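You operate a simulated robot arm through the tools that you are given. There is no shell and no other tool.

The job below is to be done with a simulated two-armed robot. You get a single attempt, and the scene is never put back.

Task
Pick up the slim bottle marked "26" from the top of the check bench with one hand, pass it to the other hand and put it in the green crate on the long bench. Set down upright: slim bottle.

Only the result counts: the job must be done as asked and must still hold three seconds after the hand-in. Knocking over, shifting, dropping, spilling or breaking anything else fails it.

Robot
Two 6-joint arms with two-finger parallel grippers on one trunk, on a base that moves. Base frame: it is fixed to the floor where the robot stands at the start and does not move with it; the origin is under the middle of the robot, x ahead of it, y to its left, z up. Readings come in mm, degrees, newtons and seconds.
The left shoulder is at the start at [-96, 177, 781], the right one opposite. With the tool pointing down near the work surface each hand reaches from about 100 to 660 mm from the robot's upright axis, wherever it stands, measured 20 degrees to its own side. Places, roughly: green crate on the long bench (23x17 cm) [-1600, -2740, 860]. Payload 1.57 kg a hand.
The TCP of each hand is the grasp point between the finger pads, 30 mm short of the fingertips. In the tool frame z runs along the fingers and y along their closing line. Largest opening 80 mm; finger width 17, thickness 12; the body of the gripper, 40 by 82 mm, starts 80 mm behind the TCP.
Orientation is that of the tool frame in the base frame, as a unit quaternion [w, x, y, z]. With the fingers straight down and closing along the base's y, the tool's x points along the base's -x, its y along +y and its z along -z.

Tools
- The arms move only by the tool jog_arm. It takes "left_moves", "right_moves" or both (then of equal length, played together; a hand with none holds still); each is a list of rows, each a list of 7 numbers: the shift along the tool's x, y, z in units of 300 mm (1.0 is 300 mm), then the turn, a rotation vector about the tool's x, y, z in units of 60 degrees (1.0 is 60 degrees), then the gripper command, from -1 (shut) to 1 (fully open), values between in proportion. In form: [[dx, dy, dz, ax, ay, az, gripper], ...]. A call has 1 to 20 rows; each row is the pose to reach, as a shift and turn from the pose commanded when the call began, along the tool's axes at that moment. A call with a number of a shift or a turn outside -1 to 1 is refused whole. Each row takes 0.2 s and may step no farther than 50 mm and 8.6 degrees from the row before; otherwise, or with a gripper value out of range, the whole call is refused. Where a pose cannot be reached the arm comes as near as it can. A force on the tool above 40 N (or 10 N above the force at the start of the call, whichever is more), or a blocked arm, ends the call early, and 0.2 s more pass. Each finger travels about 72 mm/s and halts on what it meets, pressing with about 43 N; the grip force reading is that of the motor and also rises with nothing between the fingers. The clock runs only during rows and for 0.2 s after the last one: add rows that repeat a pose to give the fingers time. It gives the time, the measured TCP pose, the force on the tool (base axes), the opening and the grip force at its end, in the units of the frame above (readings bear some noise), with the torque about the TCP (base axes, N m) and any sound that the robot's microphone picked up, and new pictures: "pictures" is both (left out), scene, wrist or none (wrist: the cameras of the hands that moved).
- Cameras (640 x 400 px; columns grow to the right, rows downward): "scene" is now at [48.7, 7.7, 1525.9]; the picture's right is [0.08, -1.00, 0.00], its down [-0.56, -0.05, -0.83] and it looks along [0.83, 0.07, -0.56] (base axes); focal length 271 px, centre (320, 200). "left" rides on the left gripper at [72, 7, -122] in its tool frame; the picture's right is [-0.09, 1.00, 0.00], its down [-0.84, -0.08, -0.54] and it looks along [-0.54, -0.05, 0.84] (tool axes); focal length 238 px, centre (320, 200). "right" rides on the right gripper at [72, -7, -122] in its tool frame; the picture's right is [0.09, 1.00, 0.00], its down [-0.84, 0.08, -0.54] and it looks along [-0.54, 0.05, 0.84] (tool axes); focal length 238 px, centre (320, 200). There is no depth. A picture from a camera that has moved, and an enlarged one, comes with that camera's place and axes in the base frame and with its lens.
- slide_trunk(by): moves the trunk up (or, below 0, down) by that many mm; the arms and the scene camera ride with it, the base frame stays. It gives what a move gives, with no picture.
- base_move(legs): drives the robot by 1 to 6 legs, each [ahead, left, turn to the left] in mm, mm and degrees, along the robot's own axes; the way and the turn of a leg run together, so that a leg with both is an arc; at most 1500 mm and 180 degrees a leg. The arms and the cameras ride along, it lands a little off, and it stops where it bumps. It gives what a move gives, and a new picture of the scene camera.
- head_to(pan, tilt): turns the head with the scene camera to pan (to the left, within 143 degrees either way) and tilt (down, from -29 to 69), counted from straight ahead of the robot (the tilt from the chest, where the trunk bows). It gives what a move gives, and a new picture of the scene camera.
- zoom(camera, box): a new picture of the part [left, top, right, bottom] of that camera's present view, enlarged. The clock stands still meanwhile.
- close_job(): hands the job in; it is judged then, once.

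Nothing tells you exact positions but the pictures and the camera data. Unless the task says otherwise, let go and move clear before handing in.

The tools are called after "Emit:" as a command line: name --argument value ..., lists and objects as JSON in quotes. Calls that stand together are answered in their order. jog_arm: Moves the arms, as the interface text tells. Its arguments: {"type":"object","properties":{"left_moves":{"type":"array","items":{"type":"array","items":{"type":"number"}}},"right_moves":{"type":"array","items":{"type":"array","items":{"type":"number"}}},"pictures":{"type":"string","enum":["both","scene","wrist","none"]}},"required":[]} The other tools are called the same way: slide_trunk (by) moves the trunk up or down; base_move (legs) drives the base; head_to (pan, tilt) turns the head that bears the scene camera; zoom (camera, box) takes an enlarged picture of a part of a camera's view; close_job () hands the job in.

At the start:

```text
clock: 0.0
left_ee_pos: [440.8, 182.8, 1103.6]
left_tcp_rot: [0.0, 0.0, 1.0, 0.001]
left_ft_force: [-0.3, -0.1, 0.3]
left_wrist_torque: [-0.01, 0.01, 0.01]
left_opening: 80.2
left_grasp_force: 0.0
right_ee_pos: [379.2, -165.9, 1164.3]
right_tcp_rot: [-0.001, 0.0, 1.0, 0.0]
right_ft_force: [-1.1, 0.4, 0.4]
right_wrist_torque: [-0.03, 0.01, -0.02]
right_opening: 80.0
right_grasp_force: 0.1
trunk travel left (down, up): [-225.0, 103.0]
robot x, y, heading: [2.6, 0.7, -0.0]
head pan, tilt (commanded): [4.7, 34.1]
```

scene: 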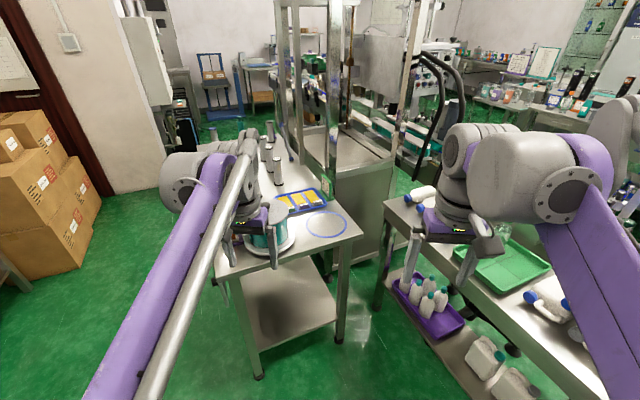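
right: 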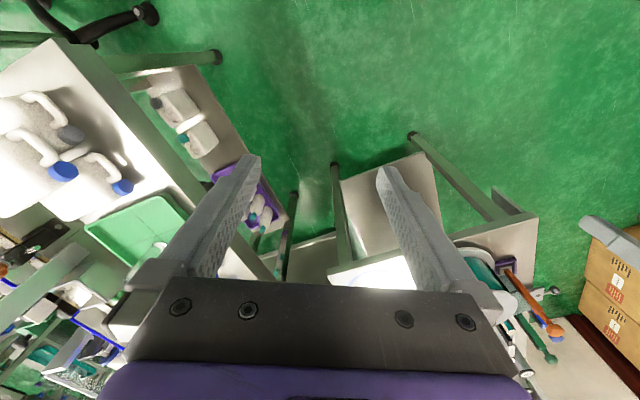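
left: 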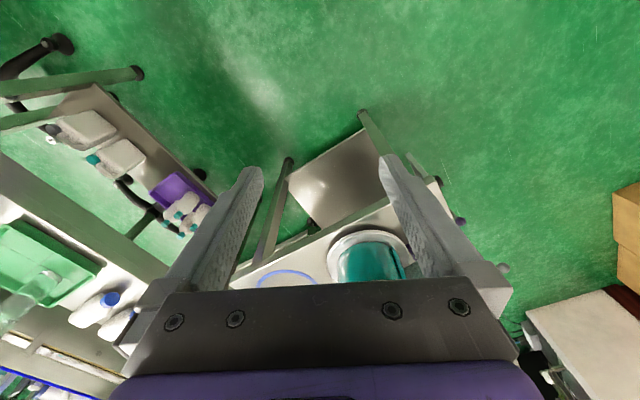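

I see a steel bench ahead with a tray, a blue circle and several grey cylinders, and other benches to the right. I'll zoom in to find the slim bottle marked "26" and work out which bench is the check bench.

Emit:
zoom --camera "scene" --box '[200, 110, 380, 260]'

Emit:
zoom --camera "scene" --box '[380, 30, 640, 200]'

```text
2.67 times, centred on (290, 185) of scene
camera zoom: at [48.7, 7.7, 1525.9], right [0.08, -1.0, 0.0], down [-0.56, -0.05, -0.83], along [0.83, 0.07, -0.56], focal length 723 px, centre (400, 240)
```

zoom: 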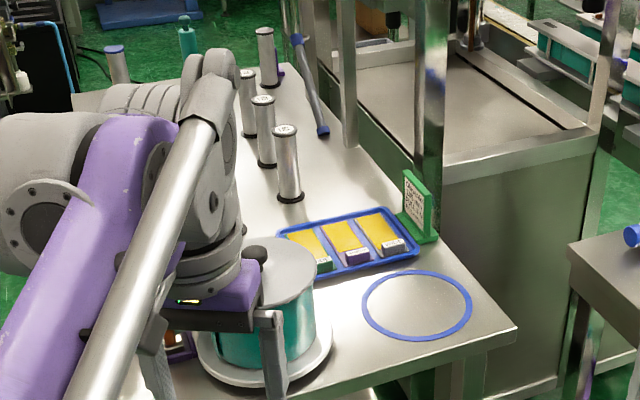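

```text
2.35 times, centred on (510, 115) of scene
camera zoom: at [48.7, 7.7, 1525.9], right [0.08, -1.0, 0.0], down [-0.56, -0.05, -0.83], along [0.83, 0.07, -0.56], focal length 638 px, centre (-127, 400)
```

zoom: 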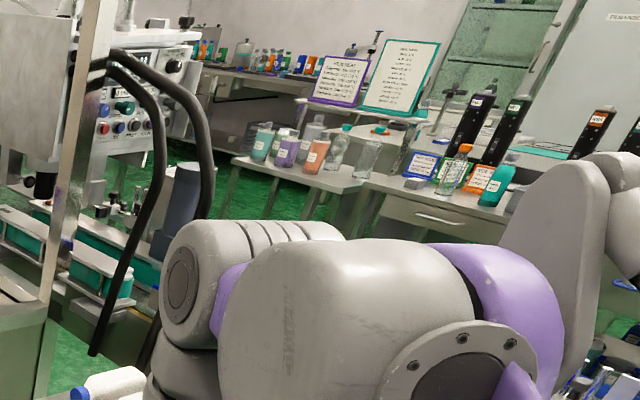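

The bench ahead holds steel slim cylinders with marks on top and a green-framed sign. I'll zoom in more to read them.

Emit:
zoom --camera "scene" --box '[256, 115, 320, 190]'

Emit:
zoom --camera "scene" --box '[335, 165, 385, 215]'

Emit:
zoom --camera "scene" --box '[470, 40, 580, 110]'

Emit:
head_to --pan -60 --tilt 30

```text
5.33 times, centred on (288, 152) of scene
camera zoom: at [48.7, 7.7, 1525.9], right [0.08, -1.0, 0.0], down [-0.56, -0.05, -0.83], along [0.83, 0.07, -0.56], focal length 1447 px, centre (491, 453)
```

zoom: 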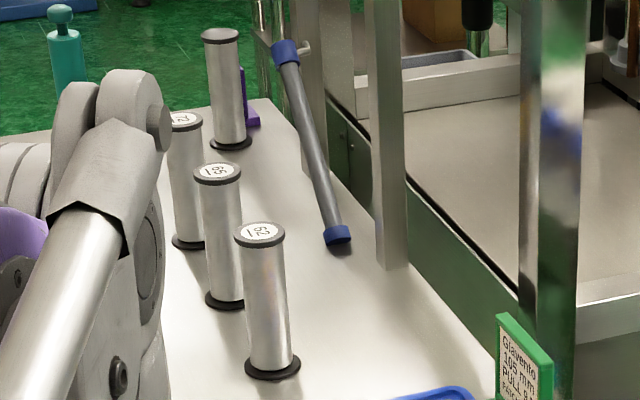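

```text
8.00 times, centred on (360, 190) of scene
camera zoom: at [48.7, 7.7, 1525.9], right [0.08, -1.0, 0.0], down [-0.56, -0.05, -0.83], along [0.83, 0.07, -0.56], focal length 2170 px, centre (0, 280)
```

zoom: 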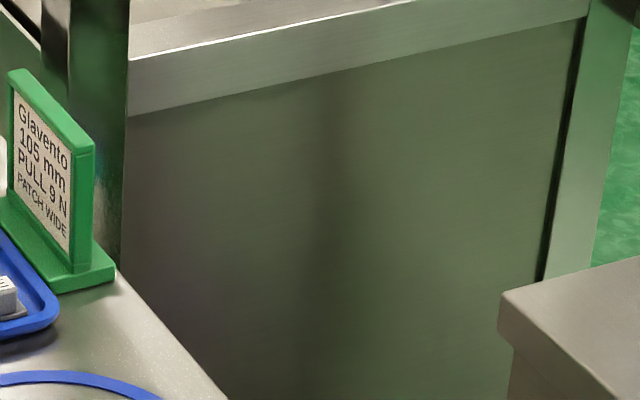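

```text
5.71 times, centred on (525, 75) of scene
camera zoom: at [48.7, 7.7, 1525.9], right [0.08, -1.0, 0.0], down [-0.56, -0.05, -0.83], along [0.83, 0.07, -0.56], focal length 1550 px, centre (-851, 914)
```

zoom: 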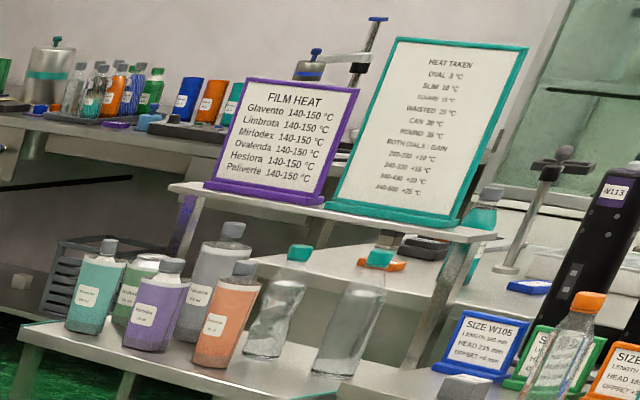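

```text
clock: 1.4
left_ee_pos: [441.7, 182.3, 1104.1]
left_tcp_rot: [-0.001, 0.0, 1.0, -0.001]
left_ft_force: [-0.6, -0.6, 0.0]
left_wrist_torque: [0.02, 0.01, -0.02]
left_opening: 79.9
left_grasp_force: 0.1
right_ee_pos: [379.1, -165.4, 1162.5]
right_tcp_rot: [0.0, 0.0, 1.0, -0.001]
right_ft_force: [0.4, -0.2, 0.1]
right_wrist_torque: [0.0, -0.01, 0.01]
right_opening: 80.0
right_grasp_force: 0.0
trunk travel left (down, up): [-225.0, 103.0]
robot x, y, heading: [1.6, -1.4, -0.1]
head pan, tilt (commanded): [-60.0, 30.0]
camera scene: at [5.7, -77.9, 1532.3], right [-0.87, -0.5, 0.0], down [-0.25, 0.43, -0.87], along [0.43, -0.75, -0.5], focal length 271 px, centre (320, 200)
```

scene: 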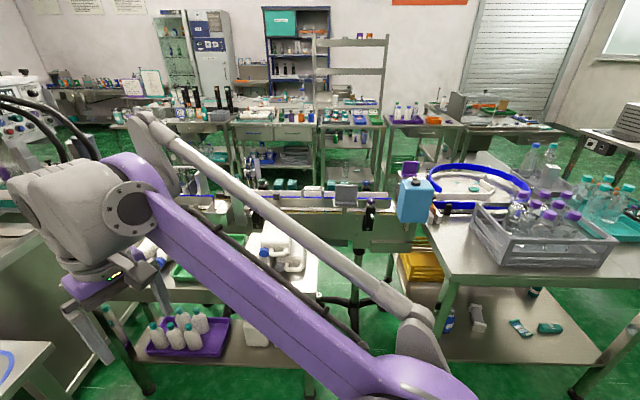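

The cylinders on the near bench are mandrels, not bottles. I'll look around for the check bench and the green crate.

Emit:
zoom --camera "scene" --box '[80, 60, 400, 220]'

Emit:
zoom --camera "scene" --box '[360, 80, 640, 280]'

Emit:
head_to --pan -115 --tilt 22

```text
2.00 times, centred on (240, 140) of scene
camera zoom: at [5.7, -77.9, 1532.3], right [-0.87, -0.5, 0.0], down [-0.25, 0.43, -0.87], along [0.43, -0.75, -0.5], focal length 542 px, centre (480, 320)
```

zoom: 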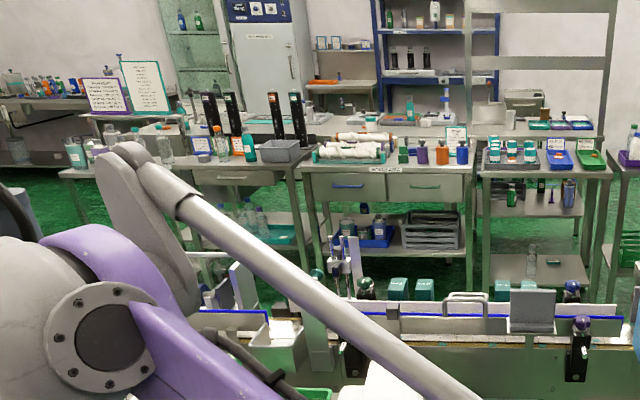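

```text
2.00 times, centred on (500, 180) of scene
camera zoom: at [5.7, -77.9, 1532.3], right [-0.87, -0.5, 0.0], down [-0.25, 0.43, -0.87], along [0.43, -0.75, -0.5], focal length 542 px, centre (-40, 240)
```

zoom: 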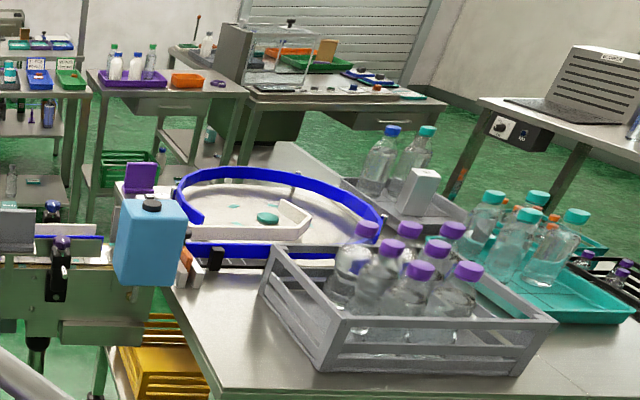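

```text
clock: 2.6
left_ee_pos: [441.4, 182.3, 1103.5]
left_tcp_rot: [0.0, 0.0, 1.0, -0.001]
left_ft_force: [-0.7, -0.8, -0.4]
left_wrist_torque: [0.04, -0.01, 0.0]
left_opening: 80.1
left_grasp_force: 0.1
right_ee_pos: [378.9, -166.2, 1163.2]
right_tcp_rot: [0.001, 0.0, 1.0, 0.0]
right_ft_force: [0.1, 0.3, -0.3]
right_wrist_torque: [-0.05, 0.02, 0.0]
right_opening: 80.0
right_grasp_force: 0.0
trunk travel left (down, up): [-225.0, 103.0]
robot x, y, heading: [-5.3, -1.4, -0.2]
head pan, tilt (commanded): [-115.0, 22.0]
camera scene: at [-78.8, -83.7, 1545.1], right [-0.91, 0.42, 0.0], down [0.16, 0.34, -0.93], along [-0.39, -0.84, -0.37], focal length 271 px, centre (320, 200)
```

scene: 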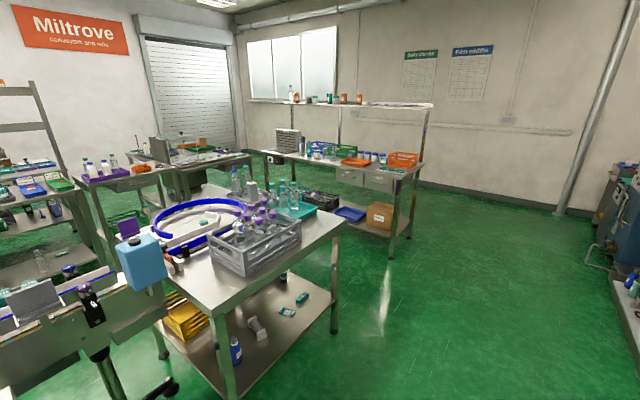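

Emit:
zoom --camera "scene" --box '[260, 80, 440, 200]'

Emit:
zoom --camera "scene" --box '[60, 110, 260, 220]'

Emit:
zoom --camera "scene" --box '[110, 160, 350, 320]'

```text
3.33 times, centred on (350, 140) of scene
camera zoom: at [-78.8, -83.7, 1545.1], right [-0.91, 0.42, 0.0], down [0.16, 0.34, -0.93], along [-0.39, -0.84, -0.37], focal length 904 px, centre (220, 400)
```

zoom: 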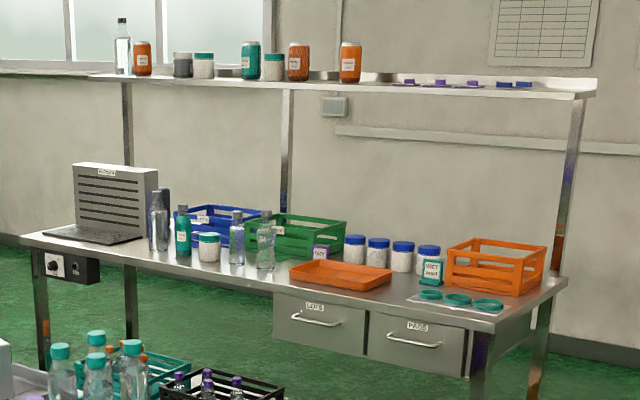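

```text
3.20 times, centred on (160, 165) of scene
camera zoom: at [-78.8, -83.7, 1545.1], right [-0.91, 0.42, 0.0], down [0.16, 0.34, -0.93], along [-0.39, -0.84, -0.37], focal length 868 px, centre (832, 312)
```

zoom: 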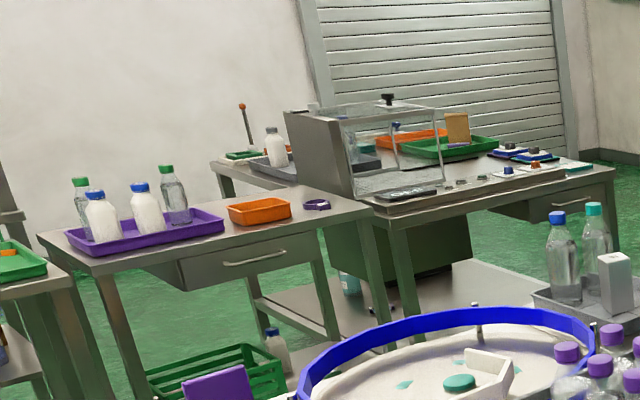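

```text
2.50 times, centred on (230, 240) of scene
camera zoom: at [-78.8, -83.7, 1545.1], right [-0.91, 0.42, 0.0], down [0.16, 0.34, -0.93], along [-0.39, -0.84, -0.37], focal length 678 px, centre (545, 100)
```

zoom: 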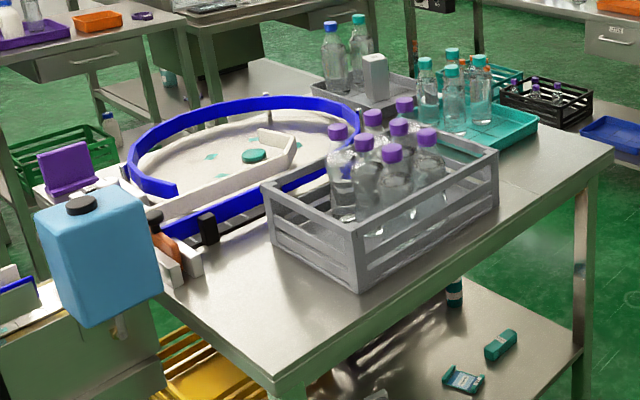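

Emit:
head_to --pan -143 --tilt 22

Emit:
head_to --pan 143 --tilt 22

Emit:
head_to --pan 80 --tilt 25

Emit:
head_to --pan 30 --tilt 25

Emit:
head_to --pan -25 --tilt 25

```text
clock: 3.5
left_ee_pos: [441.6, 182.5, 1102.6]
left_tcp_rot: [0.001, 0.0, 1.0, -0.001]
left_ft_force: [-0.6, 0.7, -0.5]
left_wrist_torque: [-0.02, 0.0, 0.01]
left_opening: 80.1
left_grasp_force: 0.0
right_ee_pos: [379.2, -165.7, 1163.7]
right_tcp_rot: [0.001, 0.0, 1.0, 0.0]
right_ft_force: [0.3, 0.2, -0.1]
right_wrist_torque: [0.01, -0.02, -0.02]
right_opening: 80.1
right_grasp_force: 0.1
trunk travel left (down, up): [-225.0, 103.0]
robot x, y, heading: [-1.5, -0.6, -0.1]
head pan, tilt (commanded): [-143.0, 22.0]
camera scene: at [-113.7, -55.5, 1545.1], right [-0.6, 0.8, 0.0], down [0.3, 0.23, -0.93], along [-0.74, -0.56, -0.37], focal length 271 px, centre (320, 200)
```

scene: 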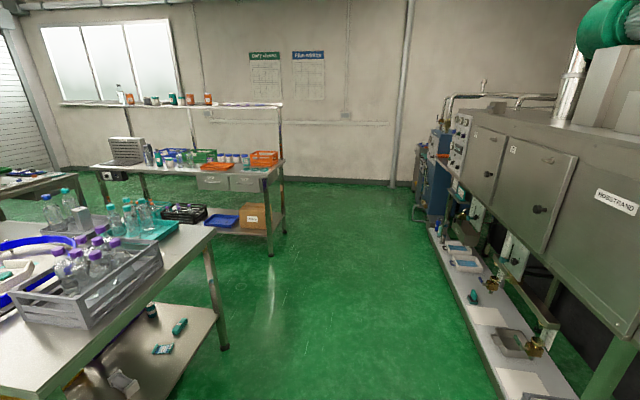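

```text
clock: 7.5
left_ee_pos: [442.5, 183.1, 1103.6]
left_tcp_rot: [0.001, 0.0, 1.0, 0.0]
left_ft_force: [-0.5, 0.5, -0.6]
left_wrist_torque: [-0.02, -0.03, -0.04]
left_opening: 80.0
left_grasp_force: 0.0
right_ee_pos: [378.9, -165.7, 1163.4]
right_tcp_rot: [0.0, 0.0, 1.0, 0.0]
right_ft_force: [-0.2, 0.7, 0.3]
right_wrist_torque: [0.0, 0.0, -0.02]
right_opening: 80.0
right_grasp_force: 0.0
trunk travel left (down, up): [-225.0, 103.0]
robot x, y, heading: [1.5, -1.4, -0.2]
head pan, tilt (commanded): [143.0, 22.0]
camera scene: at [-113.7, 56.3, 1545.1], right [0.6, 0.8, 0.0], down [0.3, -0.23, -0.93], along [-0.74, 0.56, -0.37], focal length 271 px, centre (320, 200)
```

scene: 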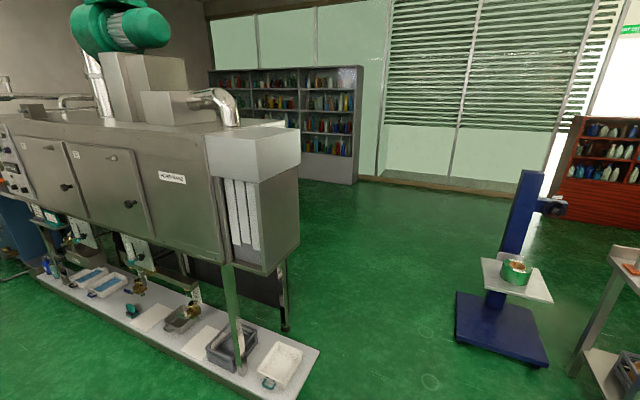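

```text
clock: 8.8
left_ee_pos: [439.9, 183.6, 1104.4]
left_tcp_rot: [0.0, 0.0, 1.0, 0.001]
left_ft_force: [-0.1, 0.3, 0.0]
left_wrist_torque: [-0.02, 0.0, -0.02]
left_opening: 80.1
left_grasp_force: 0.1
right_ee_pos: [378.5, -165.3, 1163.4]
right_tcp_rot: [0.0, 0.0, 1.0, 0.0]
right_ft_force: [0.9, 0.5, -0.3]
right_wrist_torque: [0.02, 0.0, -0.02]
right_opening: 80.0
right_grasp_force: 0.1
trunk travel left (down, up): [-225.0, 103.0]
robot x, y, heading: [2.0, -1.7, 0.0]
head pan, tilt (commanded): [80.0, 25.0]
camera scene: at [-23.6, 91.1, 1540.2], right [0.98, -0.17, 0.0], down [-0.07, -0.42, -0.91], along [0.16, 0.89, -0.42], focal length 271 px, centre (320, 200)
```

scene: 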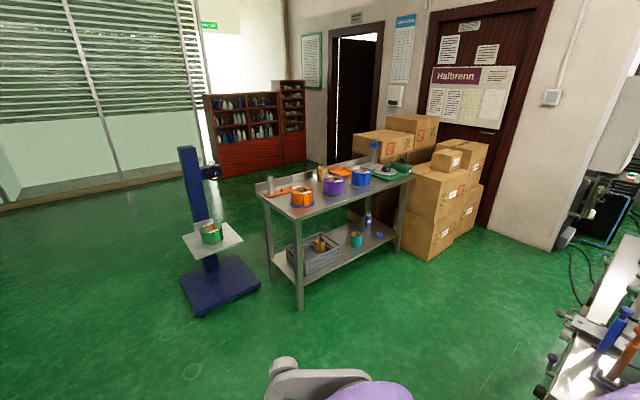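

```text
clock: 10.0
left_ee_pos: [441.7, 182.4, 1104.0]
left_tcp_rot: [0.0, 0.0, 1.0, 0.0]
left_ft_force: [0.8, -0.2, -0.1]
left_wrist_torque: [-0.05, 0.01, -0.02]
left_opening: 80.1
left_grasp_force: 0.0
right_ee_pos: [379.7, -165.3, 1163.1]
right_tcp_rot: [0.0, 0.0, 1.0, 0.001]
right_ft_force: [-0.2, -1.4, 0.7]
right_wrist_torque: [0.0, 0.01, 0.03]
right_opening: 80.0
right_grasp_force: 0.1
trunk travel left (down, up): [-225.0, 103.0]
robot x, y, heading: [0.3, -0.5, 0.1]
head pan, tilt (commanded): [30.0, 25.0]
camera scene: at [40.2, 46.5, 1540.2], right [0.5, -0.87, 0.0], down [-0.37, -0.21, -0.91], along [0.78, 0.45, -0.42], focal length 271 px, centre (320, 200)
```

scene: 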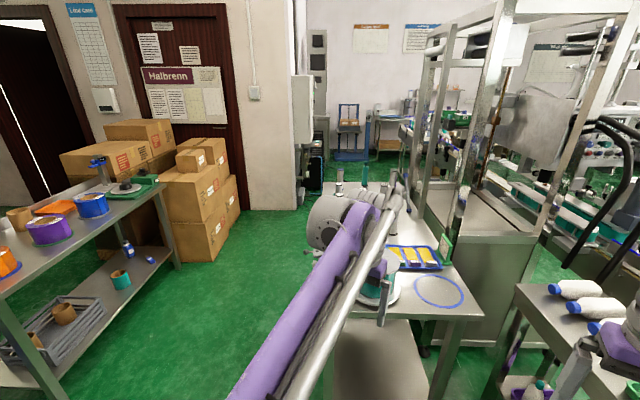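

```text
clock: 11.2
left_ee_pos: [441.0, 183.1, 1103.8]
left_tcp_rot: [0.0, 0.0, 1.0, 0.001]
left_ft_force: [0.3, 0.1, 0.7]
left_wrist_torque: [0.0, 0.01, 0.0]
left_opening: 80.0
left_grasp_force: 0.1
right_ee_pos: [378.8, -166.3, 1163.8]
right_tcp_rot: [0.0, 0.0, 1.0, 0.0]
right_ft_force: [-0.3, 1.0, -0.4]
right_wrist_torque: [0.01, -0.01, -0.01]
right_opening: 80.2
right_grasp_force: 0.0
trunk travel left (down, up): [-225.0, 103.0]
robot x, y, heading: [1.1, 2.9, 0.1]
head pan, tilt (commanded): [-25.0, 25.0]
camera scene: at [43.9, -38.5, 1540.2], right [-0.42, -0.91, 0.0], down [-0.38, 0.18, -0.91], along [0.82, -0.38, -0.42], focal length 271 px, centre (320, 200)
```

scene: 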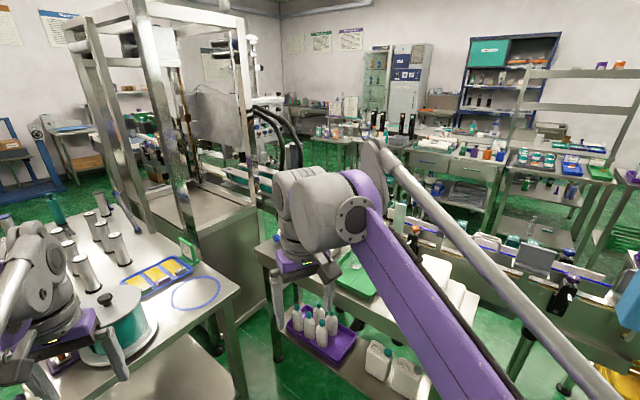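

The green crate stands on the far bench with the over-shelf. I'll zoom around the other benches for bottles with numbers.

Emit:
head_to --pan -85 --tilt 20

Emit:
zoom --camera "scene" --box '[180, 100, 280, 165]'

Emit:
zoom --camera "scene" --box '[280, 100, 380, 165]'

Emit:
zoom --camera "scene" --box '[80, 100, 180, 165]'

```text
clock: 12.5
left_ee_pos: [441.1, 183.1, 1104.9]
left_tcp_rot: [0.001, 0.0, 1.0, 0.0]
left_ft_force: [-0.4, 1.0, -0.1]
left_wrist_torque: [-0.02, -0.01, -0.04]
left_opening: 80.0
left_grasp_force: 0.0
right_ee_pos: [380.2, -165.0, 1163.8]
right_tcp_rot: [0.0, -0.001, 1.0, 0.001]
right_ft_force: [1.0, 0.2, -0.7]
right_wrist_torque: [0.0, 0.01, -0.01]
right_opening: 79.8
right_grasp_force: 0.0
trunk travel left (down, up): [-225.0, 103.0]
robot x, y, heading: [1.8, 5.2, 0.0]
head pan, tilt (commanded): [-85.0, 20.0]
camera scene: at [-31.4, -92.4, 1548.3], right [-1.0, -0.09, 0.0], down [-0.03, 0.34, -0.94], along [0.08, -0.94, -0.34], focal length 271 px, centre (320, 200)
```

scene: 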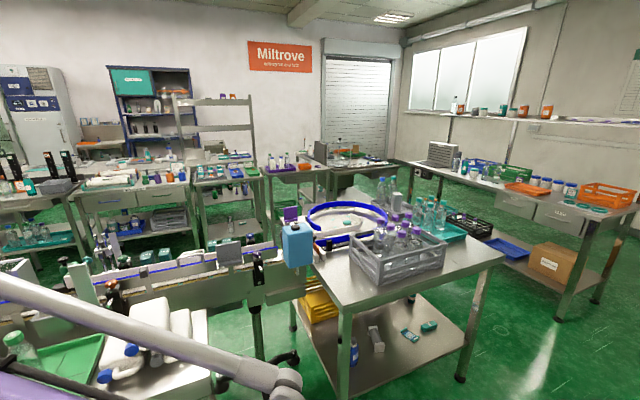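

```text
6.15 times, centred on (230, 132) of scene
camera zoom: at [-31.4, -92.4, 1548.3], right [-1.0, -0.09, 0.0], down [-0.03, 0.34, -0.94], along [0.08, -0.94, -0.34], focal length 1669 px, centre (874, 615)
```

zoom: 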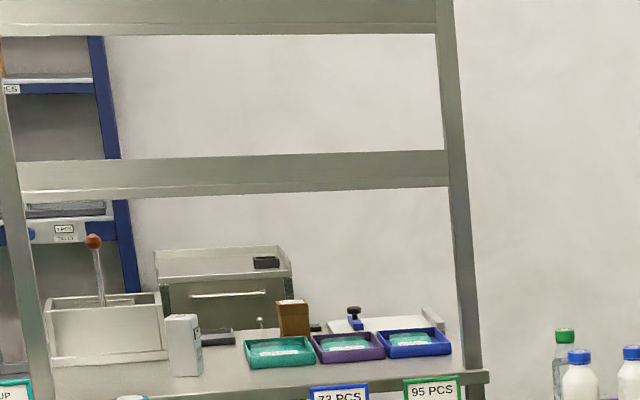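

```text
6.15 times, centred on (330, 132) of scene
camera zoom: at [-31.4, -92.4, 1548.3], right [-1.0, -0.09, 0.0], down [-0.03, 0.34, -0.94], along [0.08, -0.94, -0.34], focal length 1669 px, centre (258, 615)
```

zoom: 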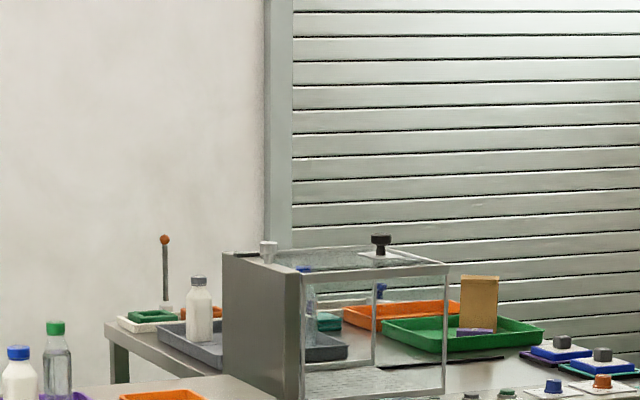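

```text
6.15 times, centred on (130, 132) of scene
camera zoom: at [-31.4, -92.4, 1548.3], right [-1.0, -0.09, 0.0], down [-0.03, 0.34, -0.94], along [0.08, -0.94, -0.34], focal length 1669 px, centre (1489, 615)
```

zoom: 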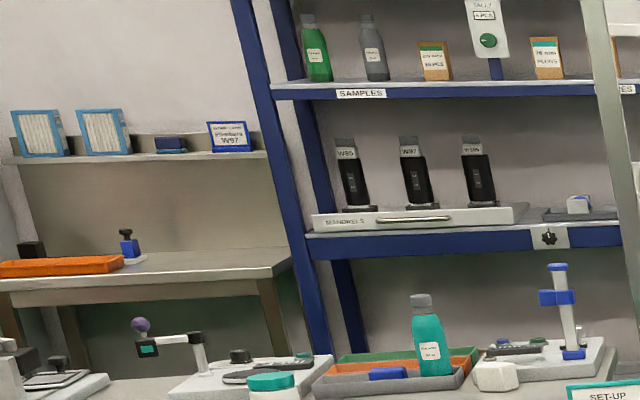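

Emit:
zoom --camera "scene" --box '[255, 140, 335, 190]'

Emit:
zoom --camera "scene" --box '[320, 135, 410, 195]'

Emit:
zoom --camera "scene" --box '[180, 150, 270, 210]'

Emit:
zoom --camera "scene" --box '[410, 130, 530, 200]'

Emit:
zoom --camera "scene" --box '[340, 165, 480, 260]'

Emit:
zoom --camera "scene" --box '[0, 140, 190, 250]'

```text
8.00 times, centred on (295, 165) of scene
camera zoom: at [-31.4, -92.4, 1548.3], right [-1.0, -0.09, 0.0], down [-0.03, 0.34, -0.94], along [0.08, -0.94, -0.34], focal length 2170 px, centre (520, 480)
```

zoom: 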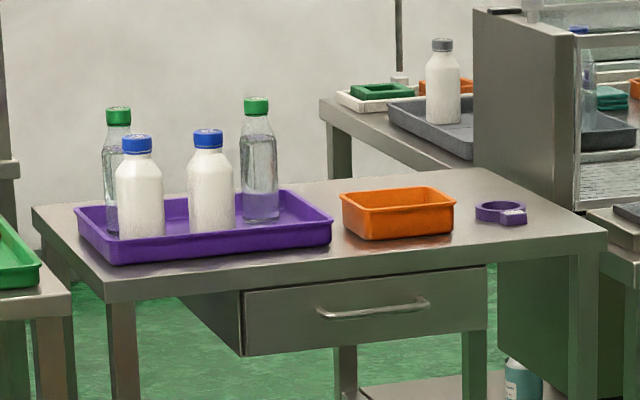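

```text
6.67 times, centred on (365, 165) of scene
camera zoom: at [-31.4, -92.4, 1548.3], right [-1.0, -0.09, 0.0], down [-0.03, 0.34, -0.94], along [0.08, -0.94, -0.34], focal length 1808 px, centre (20, 433)
```

zoom: 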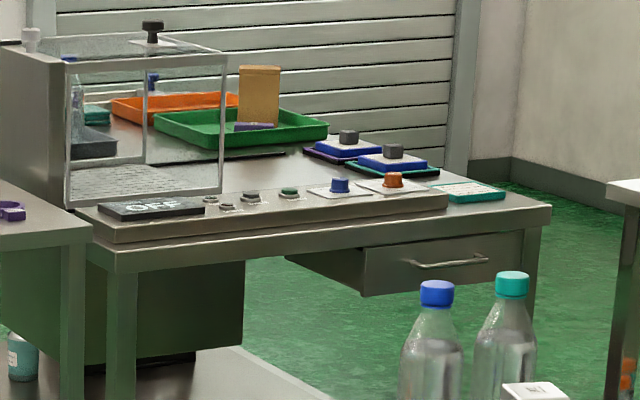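

```text
6.67 times, centred on (225, 180) of scene
camera zoom: at [-31.4, -92.4, 1548.3], right [-1.0, -0.09, 0.0], down [-0.03, 0.34, -0.94], along [0.08, -0.94, -0.34], focal length 1808 px, centre (953, 333)
```

zoom: 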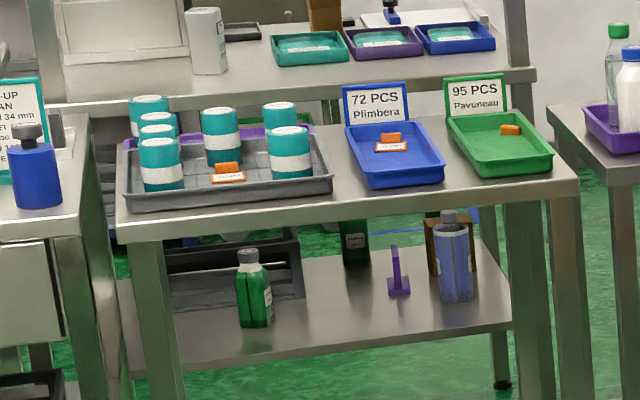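

```text
5.33 times, centred on (470, 165) of scene
camera zoom: at [-31.4, -92.4, 1548.3], right [-1.0, -0.09, 0.0], down [-0.03, 0.34, -0.94], along [0.08, -0.94, -0.34], focal length 1447 px, centre (-480, 387)
```

zoom: 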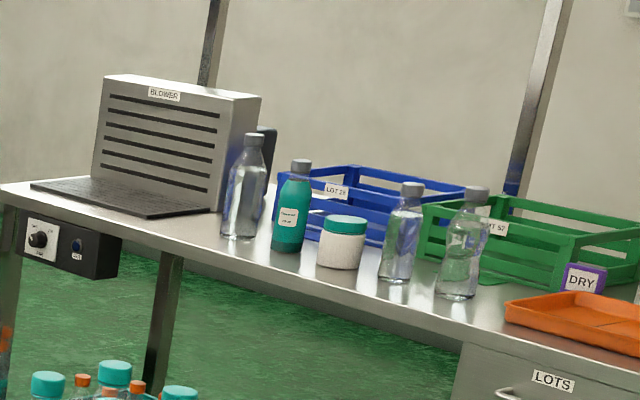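

```text
4.21 times, centred on (410, 212) of scene
camera zoom: at [-31.4, -92.4, 1548.3], right [-1.0, -0.09, 0.0], down [-0.03, 0.34, -0.94], along [0.08, -0.94, -0.34], focal length 1142 px, centre (-59, 147)
```

zoom: 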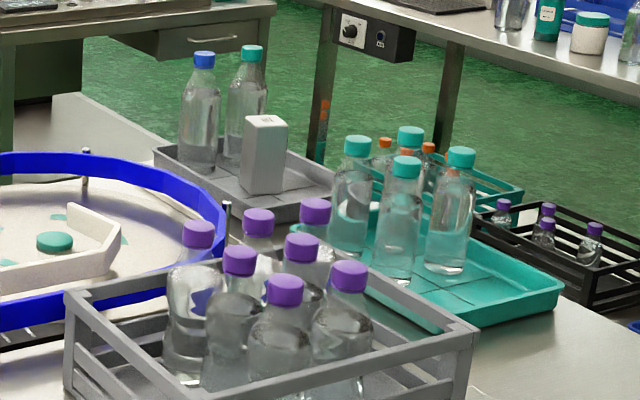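

```text
3.37 times, centred on (95, 195) of scene
camera zoom: at [-31.4, -92.4, 1548.3], right [-1.0, -0.09, 0.0], down [-0.03, 0.34, -0.94], along [0.08, -0.94, -0.34], focal length 914 px, centre (1078, 217)
```

zoom: 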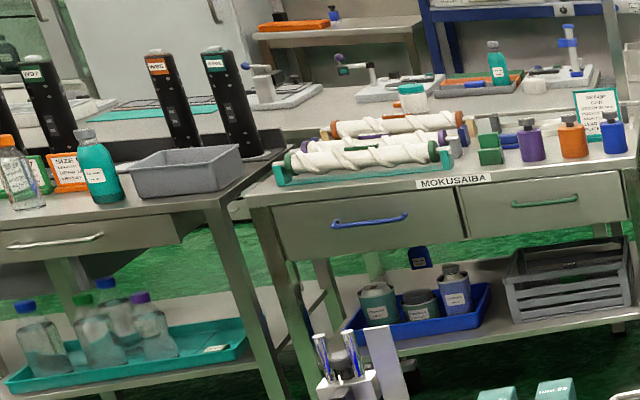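

Emit:
head_to --pan -40 --tilt 20

Emit:
zoom --camera "scene" --box '[150, 90, 310, 190]'

Emit:
zoom --camera "scene" --box '[310, 90, 470, 190]'

Emit:
zoom --camera "scene" --box '[470, 90, 630, 190]'

Emit:
zoom --camera "scene" --box '[0, 90, 160, 190]'

```text
clock: 13.6
left_ee_pos: [441.0, 183.5, 1103.7]
left_tcp_rot: [0.0, 0.0, 1.0, 0.0]
left_ft_force: [-0.3, 0.2, 0.0]
left_wrist_torque: [0.01, 0.05, -0.01]
left_opening: 80.2
left_grasp_force: 0.0
right_ee_pos: [379.5, -165.4, 1164.2]
right_tcp_rot: [0.0, 0.0, 1.0, -0.001]
right_ft_force: [-1.3, 0.1, -0.6]
right_wrist_torque: [-0.01, 0.01, -0.01]
right_opening: 79.9
right_grasp_force: 0.2
trunk travel left (down, up): [-225.0, 103.0]
robot x, y, heading: [1.0, -2.4, -0.1]
head pan, tilt (commanded): [-40.0, 20.0]
camera scene: at [31.7, -59.5, 1548.3], right [-0.64, -0.77, 0.0], down [-0.26, 0.22, -0.94], along [0.72, -0.6, -0.34], focal length 271 px, centre (320, 200)
```

scene: 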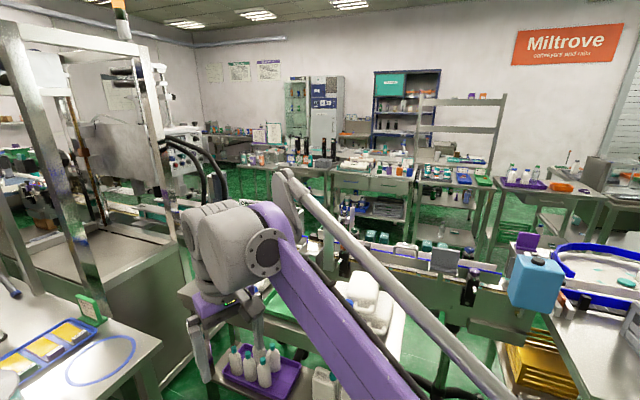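

```text
4.00 times, centred on (230, 140) of scene
camera zoom: at [31.7, -59.5, 1548.3], right [-0.64, -0.77, 0.0], down [-0.26, 0.22, -0.94], along [0.72, -0.6, -0.34], focal length 1085 px, centre (680, 440)
```

zoom: 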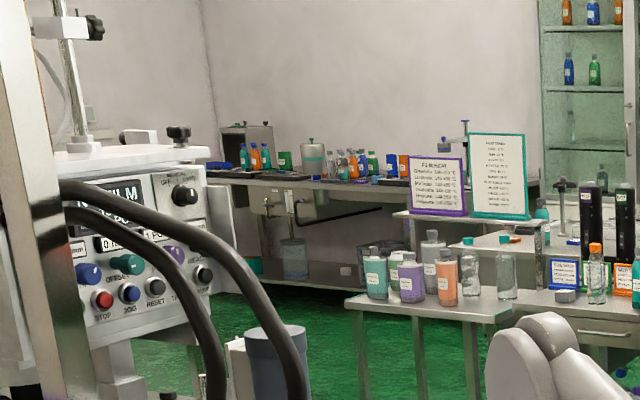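

```text
4.00 times, centred on (390, 140) of scene
camera zoom: at [31.7, -59.5, 1548.3], right [-0.64, -0.77, 0.0], down [-0.26, 0.22, -0.94], along [0.72, -0.6, -0.34], focal length 1085 px, centre (40, 440)
```

zoom: 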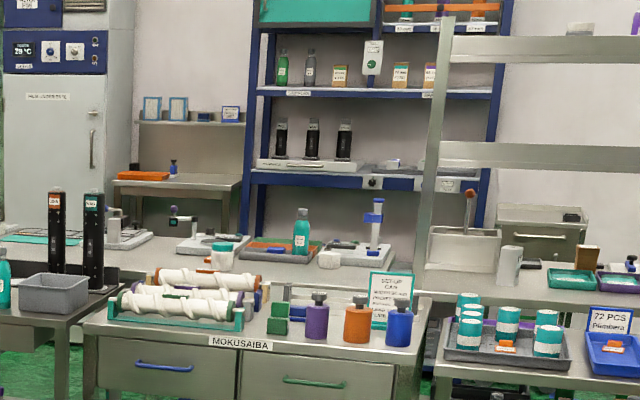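

```text
4.00 times, centred on (550, 140) of scene
camera zoom: at [31.7, -59.5, 1548.3], right [-0.64, -0.77, 0.0], down [-0.26, 0.22, -0.94], along [0.72, -0.6, -0.34], focal length 1085 px, centre (-600, 440)
```

zoom: 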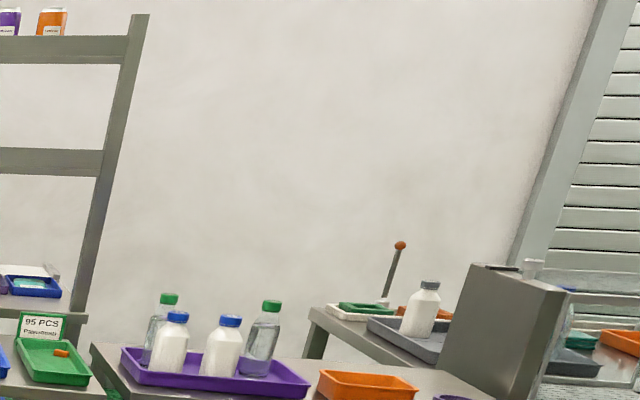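

```text
4.00 times, centred on (80, 140) of scene
camera zoom: at [31.7, -59.5, 1548.3], right [-0.64, -0.77, 0.0], down [-0.26, 0.22, -0.94], along [0.72, -0.6, -0.34], focal length 1085 px, centre (1280, 440)
```

zoom: 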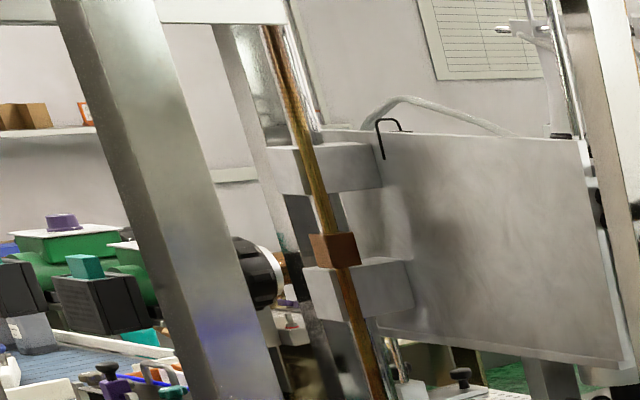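

I haven't found a "26" yet. I'll look at the area straight ahead beyond the machine with zoom before driving.

Emit:
head_to --pan 5 --tilt 15

Emit:
zoom --camera "scene" --box '[160, 80, 320, 180]'

Emit:
zoom --camera "scene" --box '[320, 80, 480, 180]'

Emit:
zoom --camera "scene" --box '[350, 170, 560, 300]'

```text
clock: 14.7
left_ee_pos: [441.4, 183.2, 1103.6]
left_tcp_rot: [0.0, 0.0, 1.0, 0.0]
left_ft_force: [-0.6, 0.9, -1.1]
left_wrist_torque: [-0.01, -0.02, 0.02]
left_opening: 80.3
left_grasp_force: 0.1
right_ee_pos: [379.1, -166.3, 1162.7]
right_tcp_rot: [0.0, 0.0, 1.0, 0.0]
right_ft_force: [-0.4, -0.1, 0.5]
right_wrist_torque: [0.0, 0.01, 0.01]
right_opening: 80.4
right_grasp_force: 0.1
trunk travel left (down, up): [-225.0, 103.0]
robot x, y, heading: [-2.2, 3.8, 0.1]
head pan, tilt (commanded): [5.0, 15.0]
camera scene: at [53.5, 8.5, 1556.5], right [0.09, -1.0, 0.0], down [-0.26, -0.02, -0.97], along [0.96, 0.08, -0.26], focal length 271 px, centre (320, 200)
```

scene: 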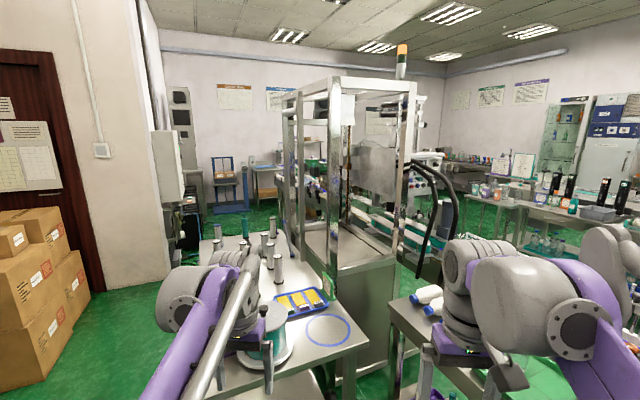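

```text
4.00 times, centred on (240, 130) of scene
camera zoom: at [53.5, 8.5, 1556.5], right [0.09, -1.0, 0.0], down [-0.26, -0.02, -0.97], along [0.96, 0.08, -0.26], focal length 1085 px, centre (640, 480)
```

zoom: 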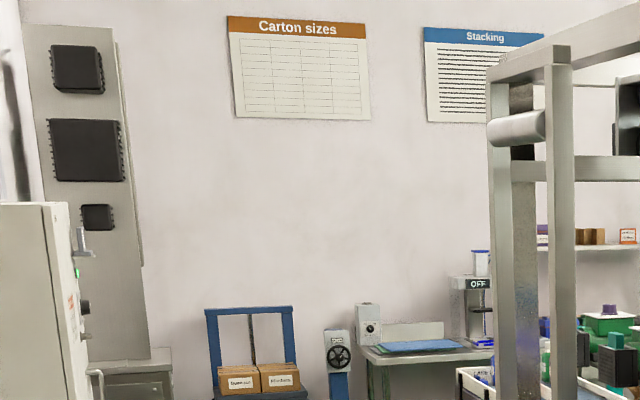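

```text
4.00 times, centred on (400, 130) of scene
camera zoom: at [53.5, 8.5, 1556.5], right [0.09, -1.0, 0.0], down [-0.26, -0.02, -0.97], along [0.96, 0.08, -0.26], focal length 1085 px, centre (0, 480)
```

zoom: 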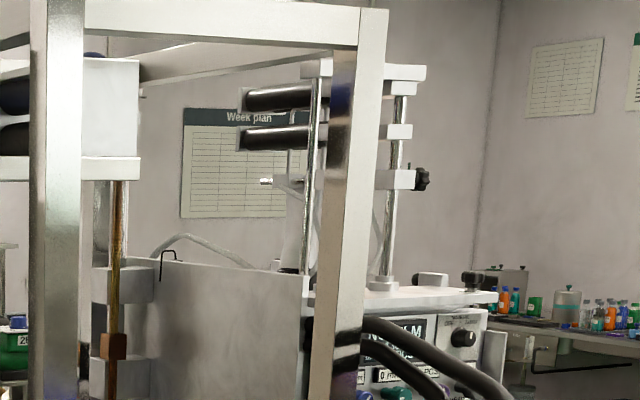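

```text
3.05 times, centred on (455, 235) of scene
camera zoom: at [53.5, 8.5, 1556.5], right [0.09, -1.0, 0.0], down [-0.26, -0.02, -0.97], along [0.96, 0.08, -0.26], focal length 827 px, centre (-91, 93)
```

zoom: 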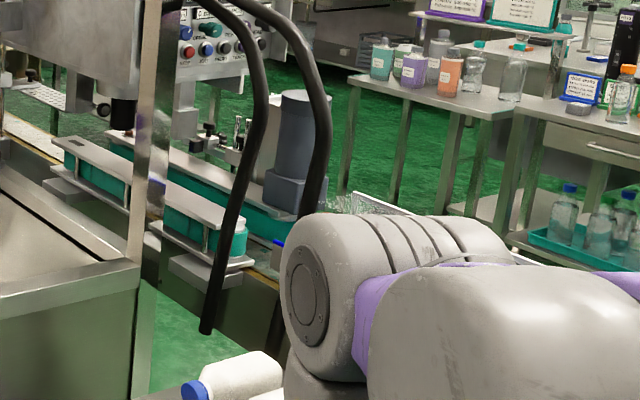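

I can't read a "26" from here, so I'll drive into the open lane between the turntable bench and the long bench. From there I can look at the other benches close up.

Emit:
base_move --legs '[[-900, -300, 0], [0, 0, -135], [700, 200, 0]]'

Emit:
head_to --pan 25 --tilt 20

```text
clock: 28.9
left_ee_pos: [-1492.6, -1323.3, 1104.3]
left_tcp_rot: [0.0, 0.936, 0.353, -0.001]
left_ft_force: [0.8, -0.7, -0.2]
left_wrist_torque: [-0.02, 0.02, -0.02]
left_opening: 79.9
left_grasp_force: 0.0
right_ee_pos: [-1675.7, -1021.1, 1163.4]
right_tcp_rot: [0.0, 0.935, 0.354, 0.0]
right_ft_force: [-0.2, 1.0, 0.7]
right_wrist_torque: [-0.03, -0.01, -0.02]
right_opening: 79.8
right_grasp_force: 0.0
trunk travel left (down, up): [-225.0, 103.0]
robot x, y, heading: [-1283.2, -895.2, -138.4]
head pan, tilt (commanded): [5.0, 15.0]
camera scene: at [-1316.7, -935.2, 1556.5], right [-0.72, 0.69, 0.0], down [0.18, 0.19, -0.97], along [-0.67, -0.7, -0.26], focal length 271 px, centre (320, 200)
```

scene: 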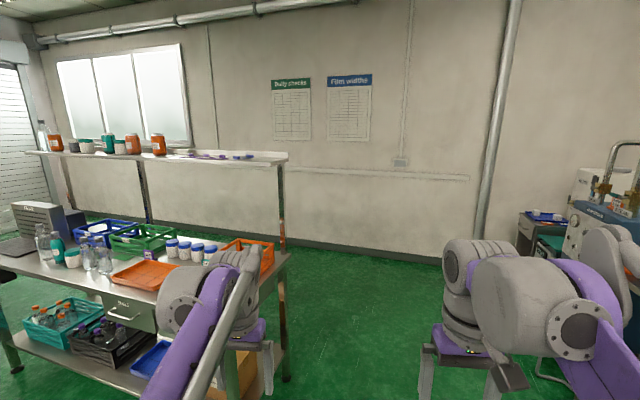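

```text
clock: 29.7
left_ee_pos: [-1492.2, -1323.5, 1104.6]
left_tcp_rot: [0.0, 0.936, 0.353, 0.0]
left_ft_force: [-1.3, 0.6, 0.6]
left_wrist_torque: [0.0, -0.02, 0.02]
left_opening: 80.0
left_grasp_force: 0.0
right_ee_pos: [-1675.3, -1020.4, 1164.7]
right_tcp_rot: [0.0, 0.936, 0.353, 0.0]
right_ft_force: [-0.2, -0.5, 0.2]
right_wrist_torque: [0.0, 0.02, 0.0]
right_opening: 79.9
right_grasp_force: 0.1
trunk travel left (down, up): [-225.0, 103.0]
robot x, y, heading: [-1280.0, -895.6, -138.6]
head pan, tilt (commanded): [25.0, 20.0]
camera scene: at [-1289.4, -952.6, 1548.3], right [-0.92, 0.4, 0.0], down [0.14, 0.31, -0.94], along [-0.38, -0.86, -0.34], focal length 271 px, centre (320, 200)
```

scene: 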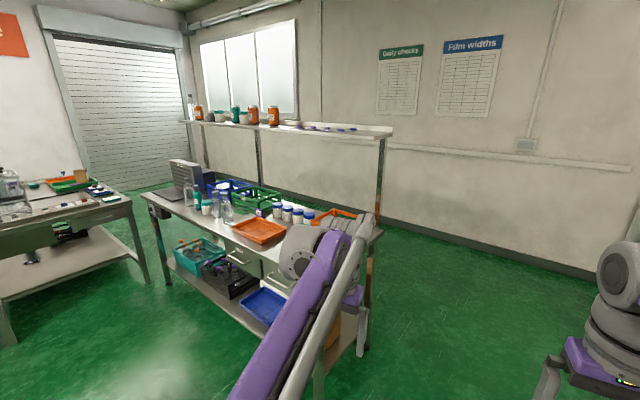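

Emit:
head_to --pan 50 --tilt 20

Emit:
zoom --camera "scene" --box '[340, 130, 480, 220]'

Emit:
zoom --camera "scene" --box '[200, 140, 340, 230]'

Emit:
zoom --camera "scene" --box '[60, 130, 200, 220]'

```text
clock: 30.6
left_ee_pos: [-1492.9, -1323.4, 1103.8]
left_tcp_rot: [0.001, 0.936, 0.353, 0.0]
left_ft_force: [-0.2, 0.6, -0.6]
left_wrist_torque: [0.03, 0.01, 0.02]
left_opening: 80.0
left_grasp_force: 0.0
right_ee_pos: [-1676.6, -1021.8, 1162.9]
right_tcp_rot: [0.0, 0.935, 0.354, 0.0]
right_ft_force: [-0.6, 0.3, 0.1]
right_wrist_torque: [-0.01, -0.03, 0.0]
right_opening: 80.1
right_grasp_force: 0.1
trunk travel left (down, up): [-225.0, 103.0]
robot x, y, heading: [-1281.8, -896.2, -138.5]
head pan, tilt (commanded): [50.0, 20.0]
camera scene: at [-1249.9, -960.5, 1548.3], right [-1.0, -0.02, 0.0], down [-0.01, 0.34, -0.94], along [0.02, -0.94, -0.34], focal length 271 px, centre (320, 200)
```

scene: 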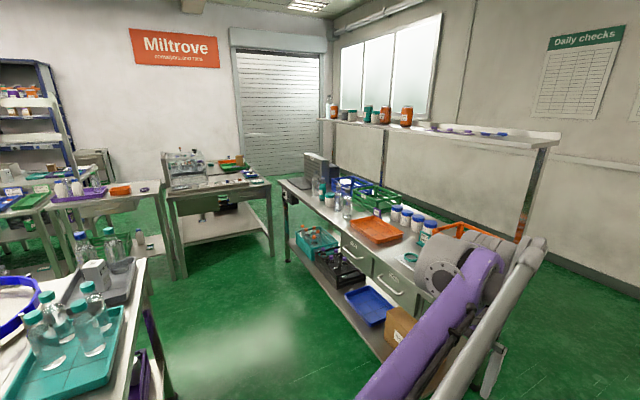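

```text
4.44 times, centred on (410, 175) of scene
camera zoom: at [-1249.9, -960.5, 1548.3], right [-1.0, -0.02, 0.0], down [-0.01, 0.34, -0.94], along [0.02, -0.94, -0.34], focal length 1206 px, centre (-80, 311)
```

zoom: 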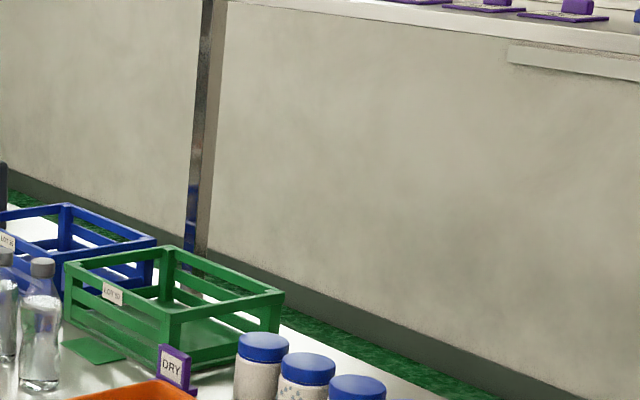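

```text
4.44 times, centred on (270, 185) of scene
camera zoom: at [-1249.9, -960.5, 1548.3], right [-1.0, -0.02, 0.0], down [-0.01, 0.34, -0.94], along [0.02, -0.94, -0.34], focal length 1206 px, centre (542, 267)
```

zoom: 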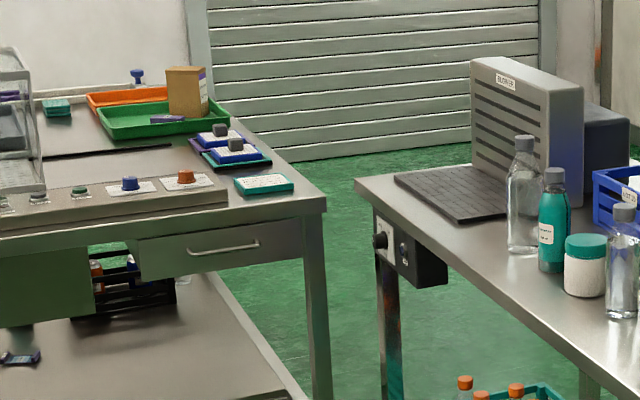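

```text
4.44 times, centred on (130, 175) of scene
camera zoom: at [-1249.9, -960.5, 1548.3], right [-1.0, -0.02, 0.0], down [-0.01, 0.34, -0.94], along [0.02, -0.94, -0.34], focal length 1206 px, centre (1164, 311)
```

zoom: 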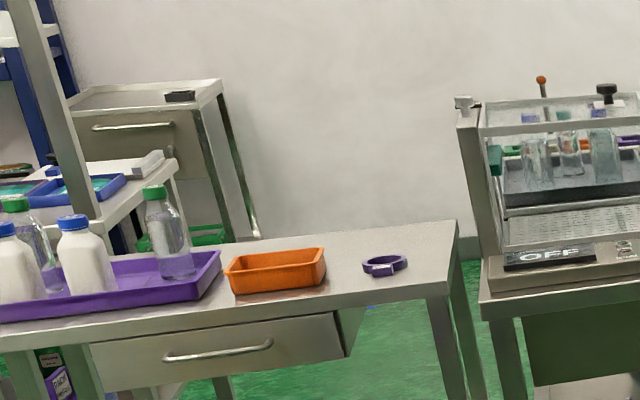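

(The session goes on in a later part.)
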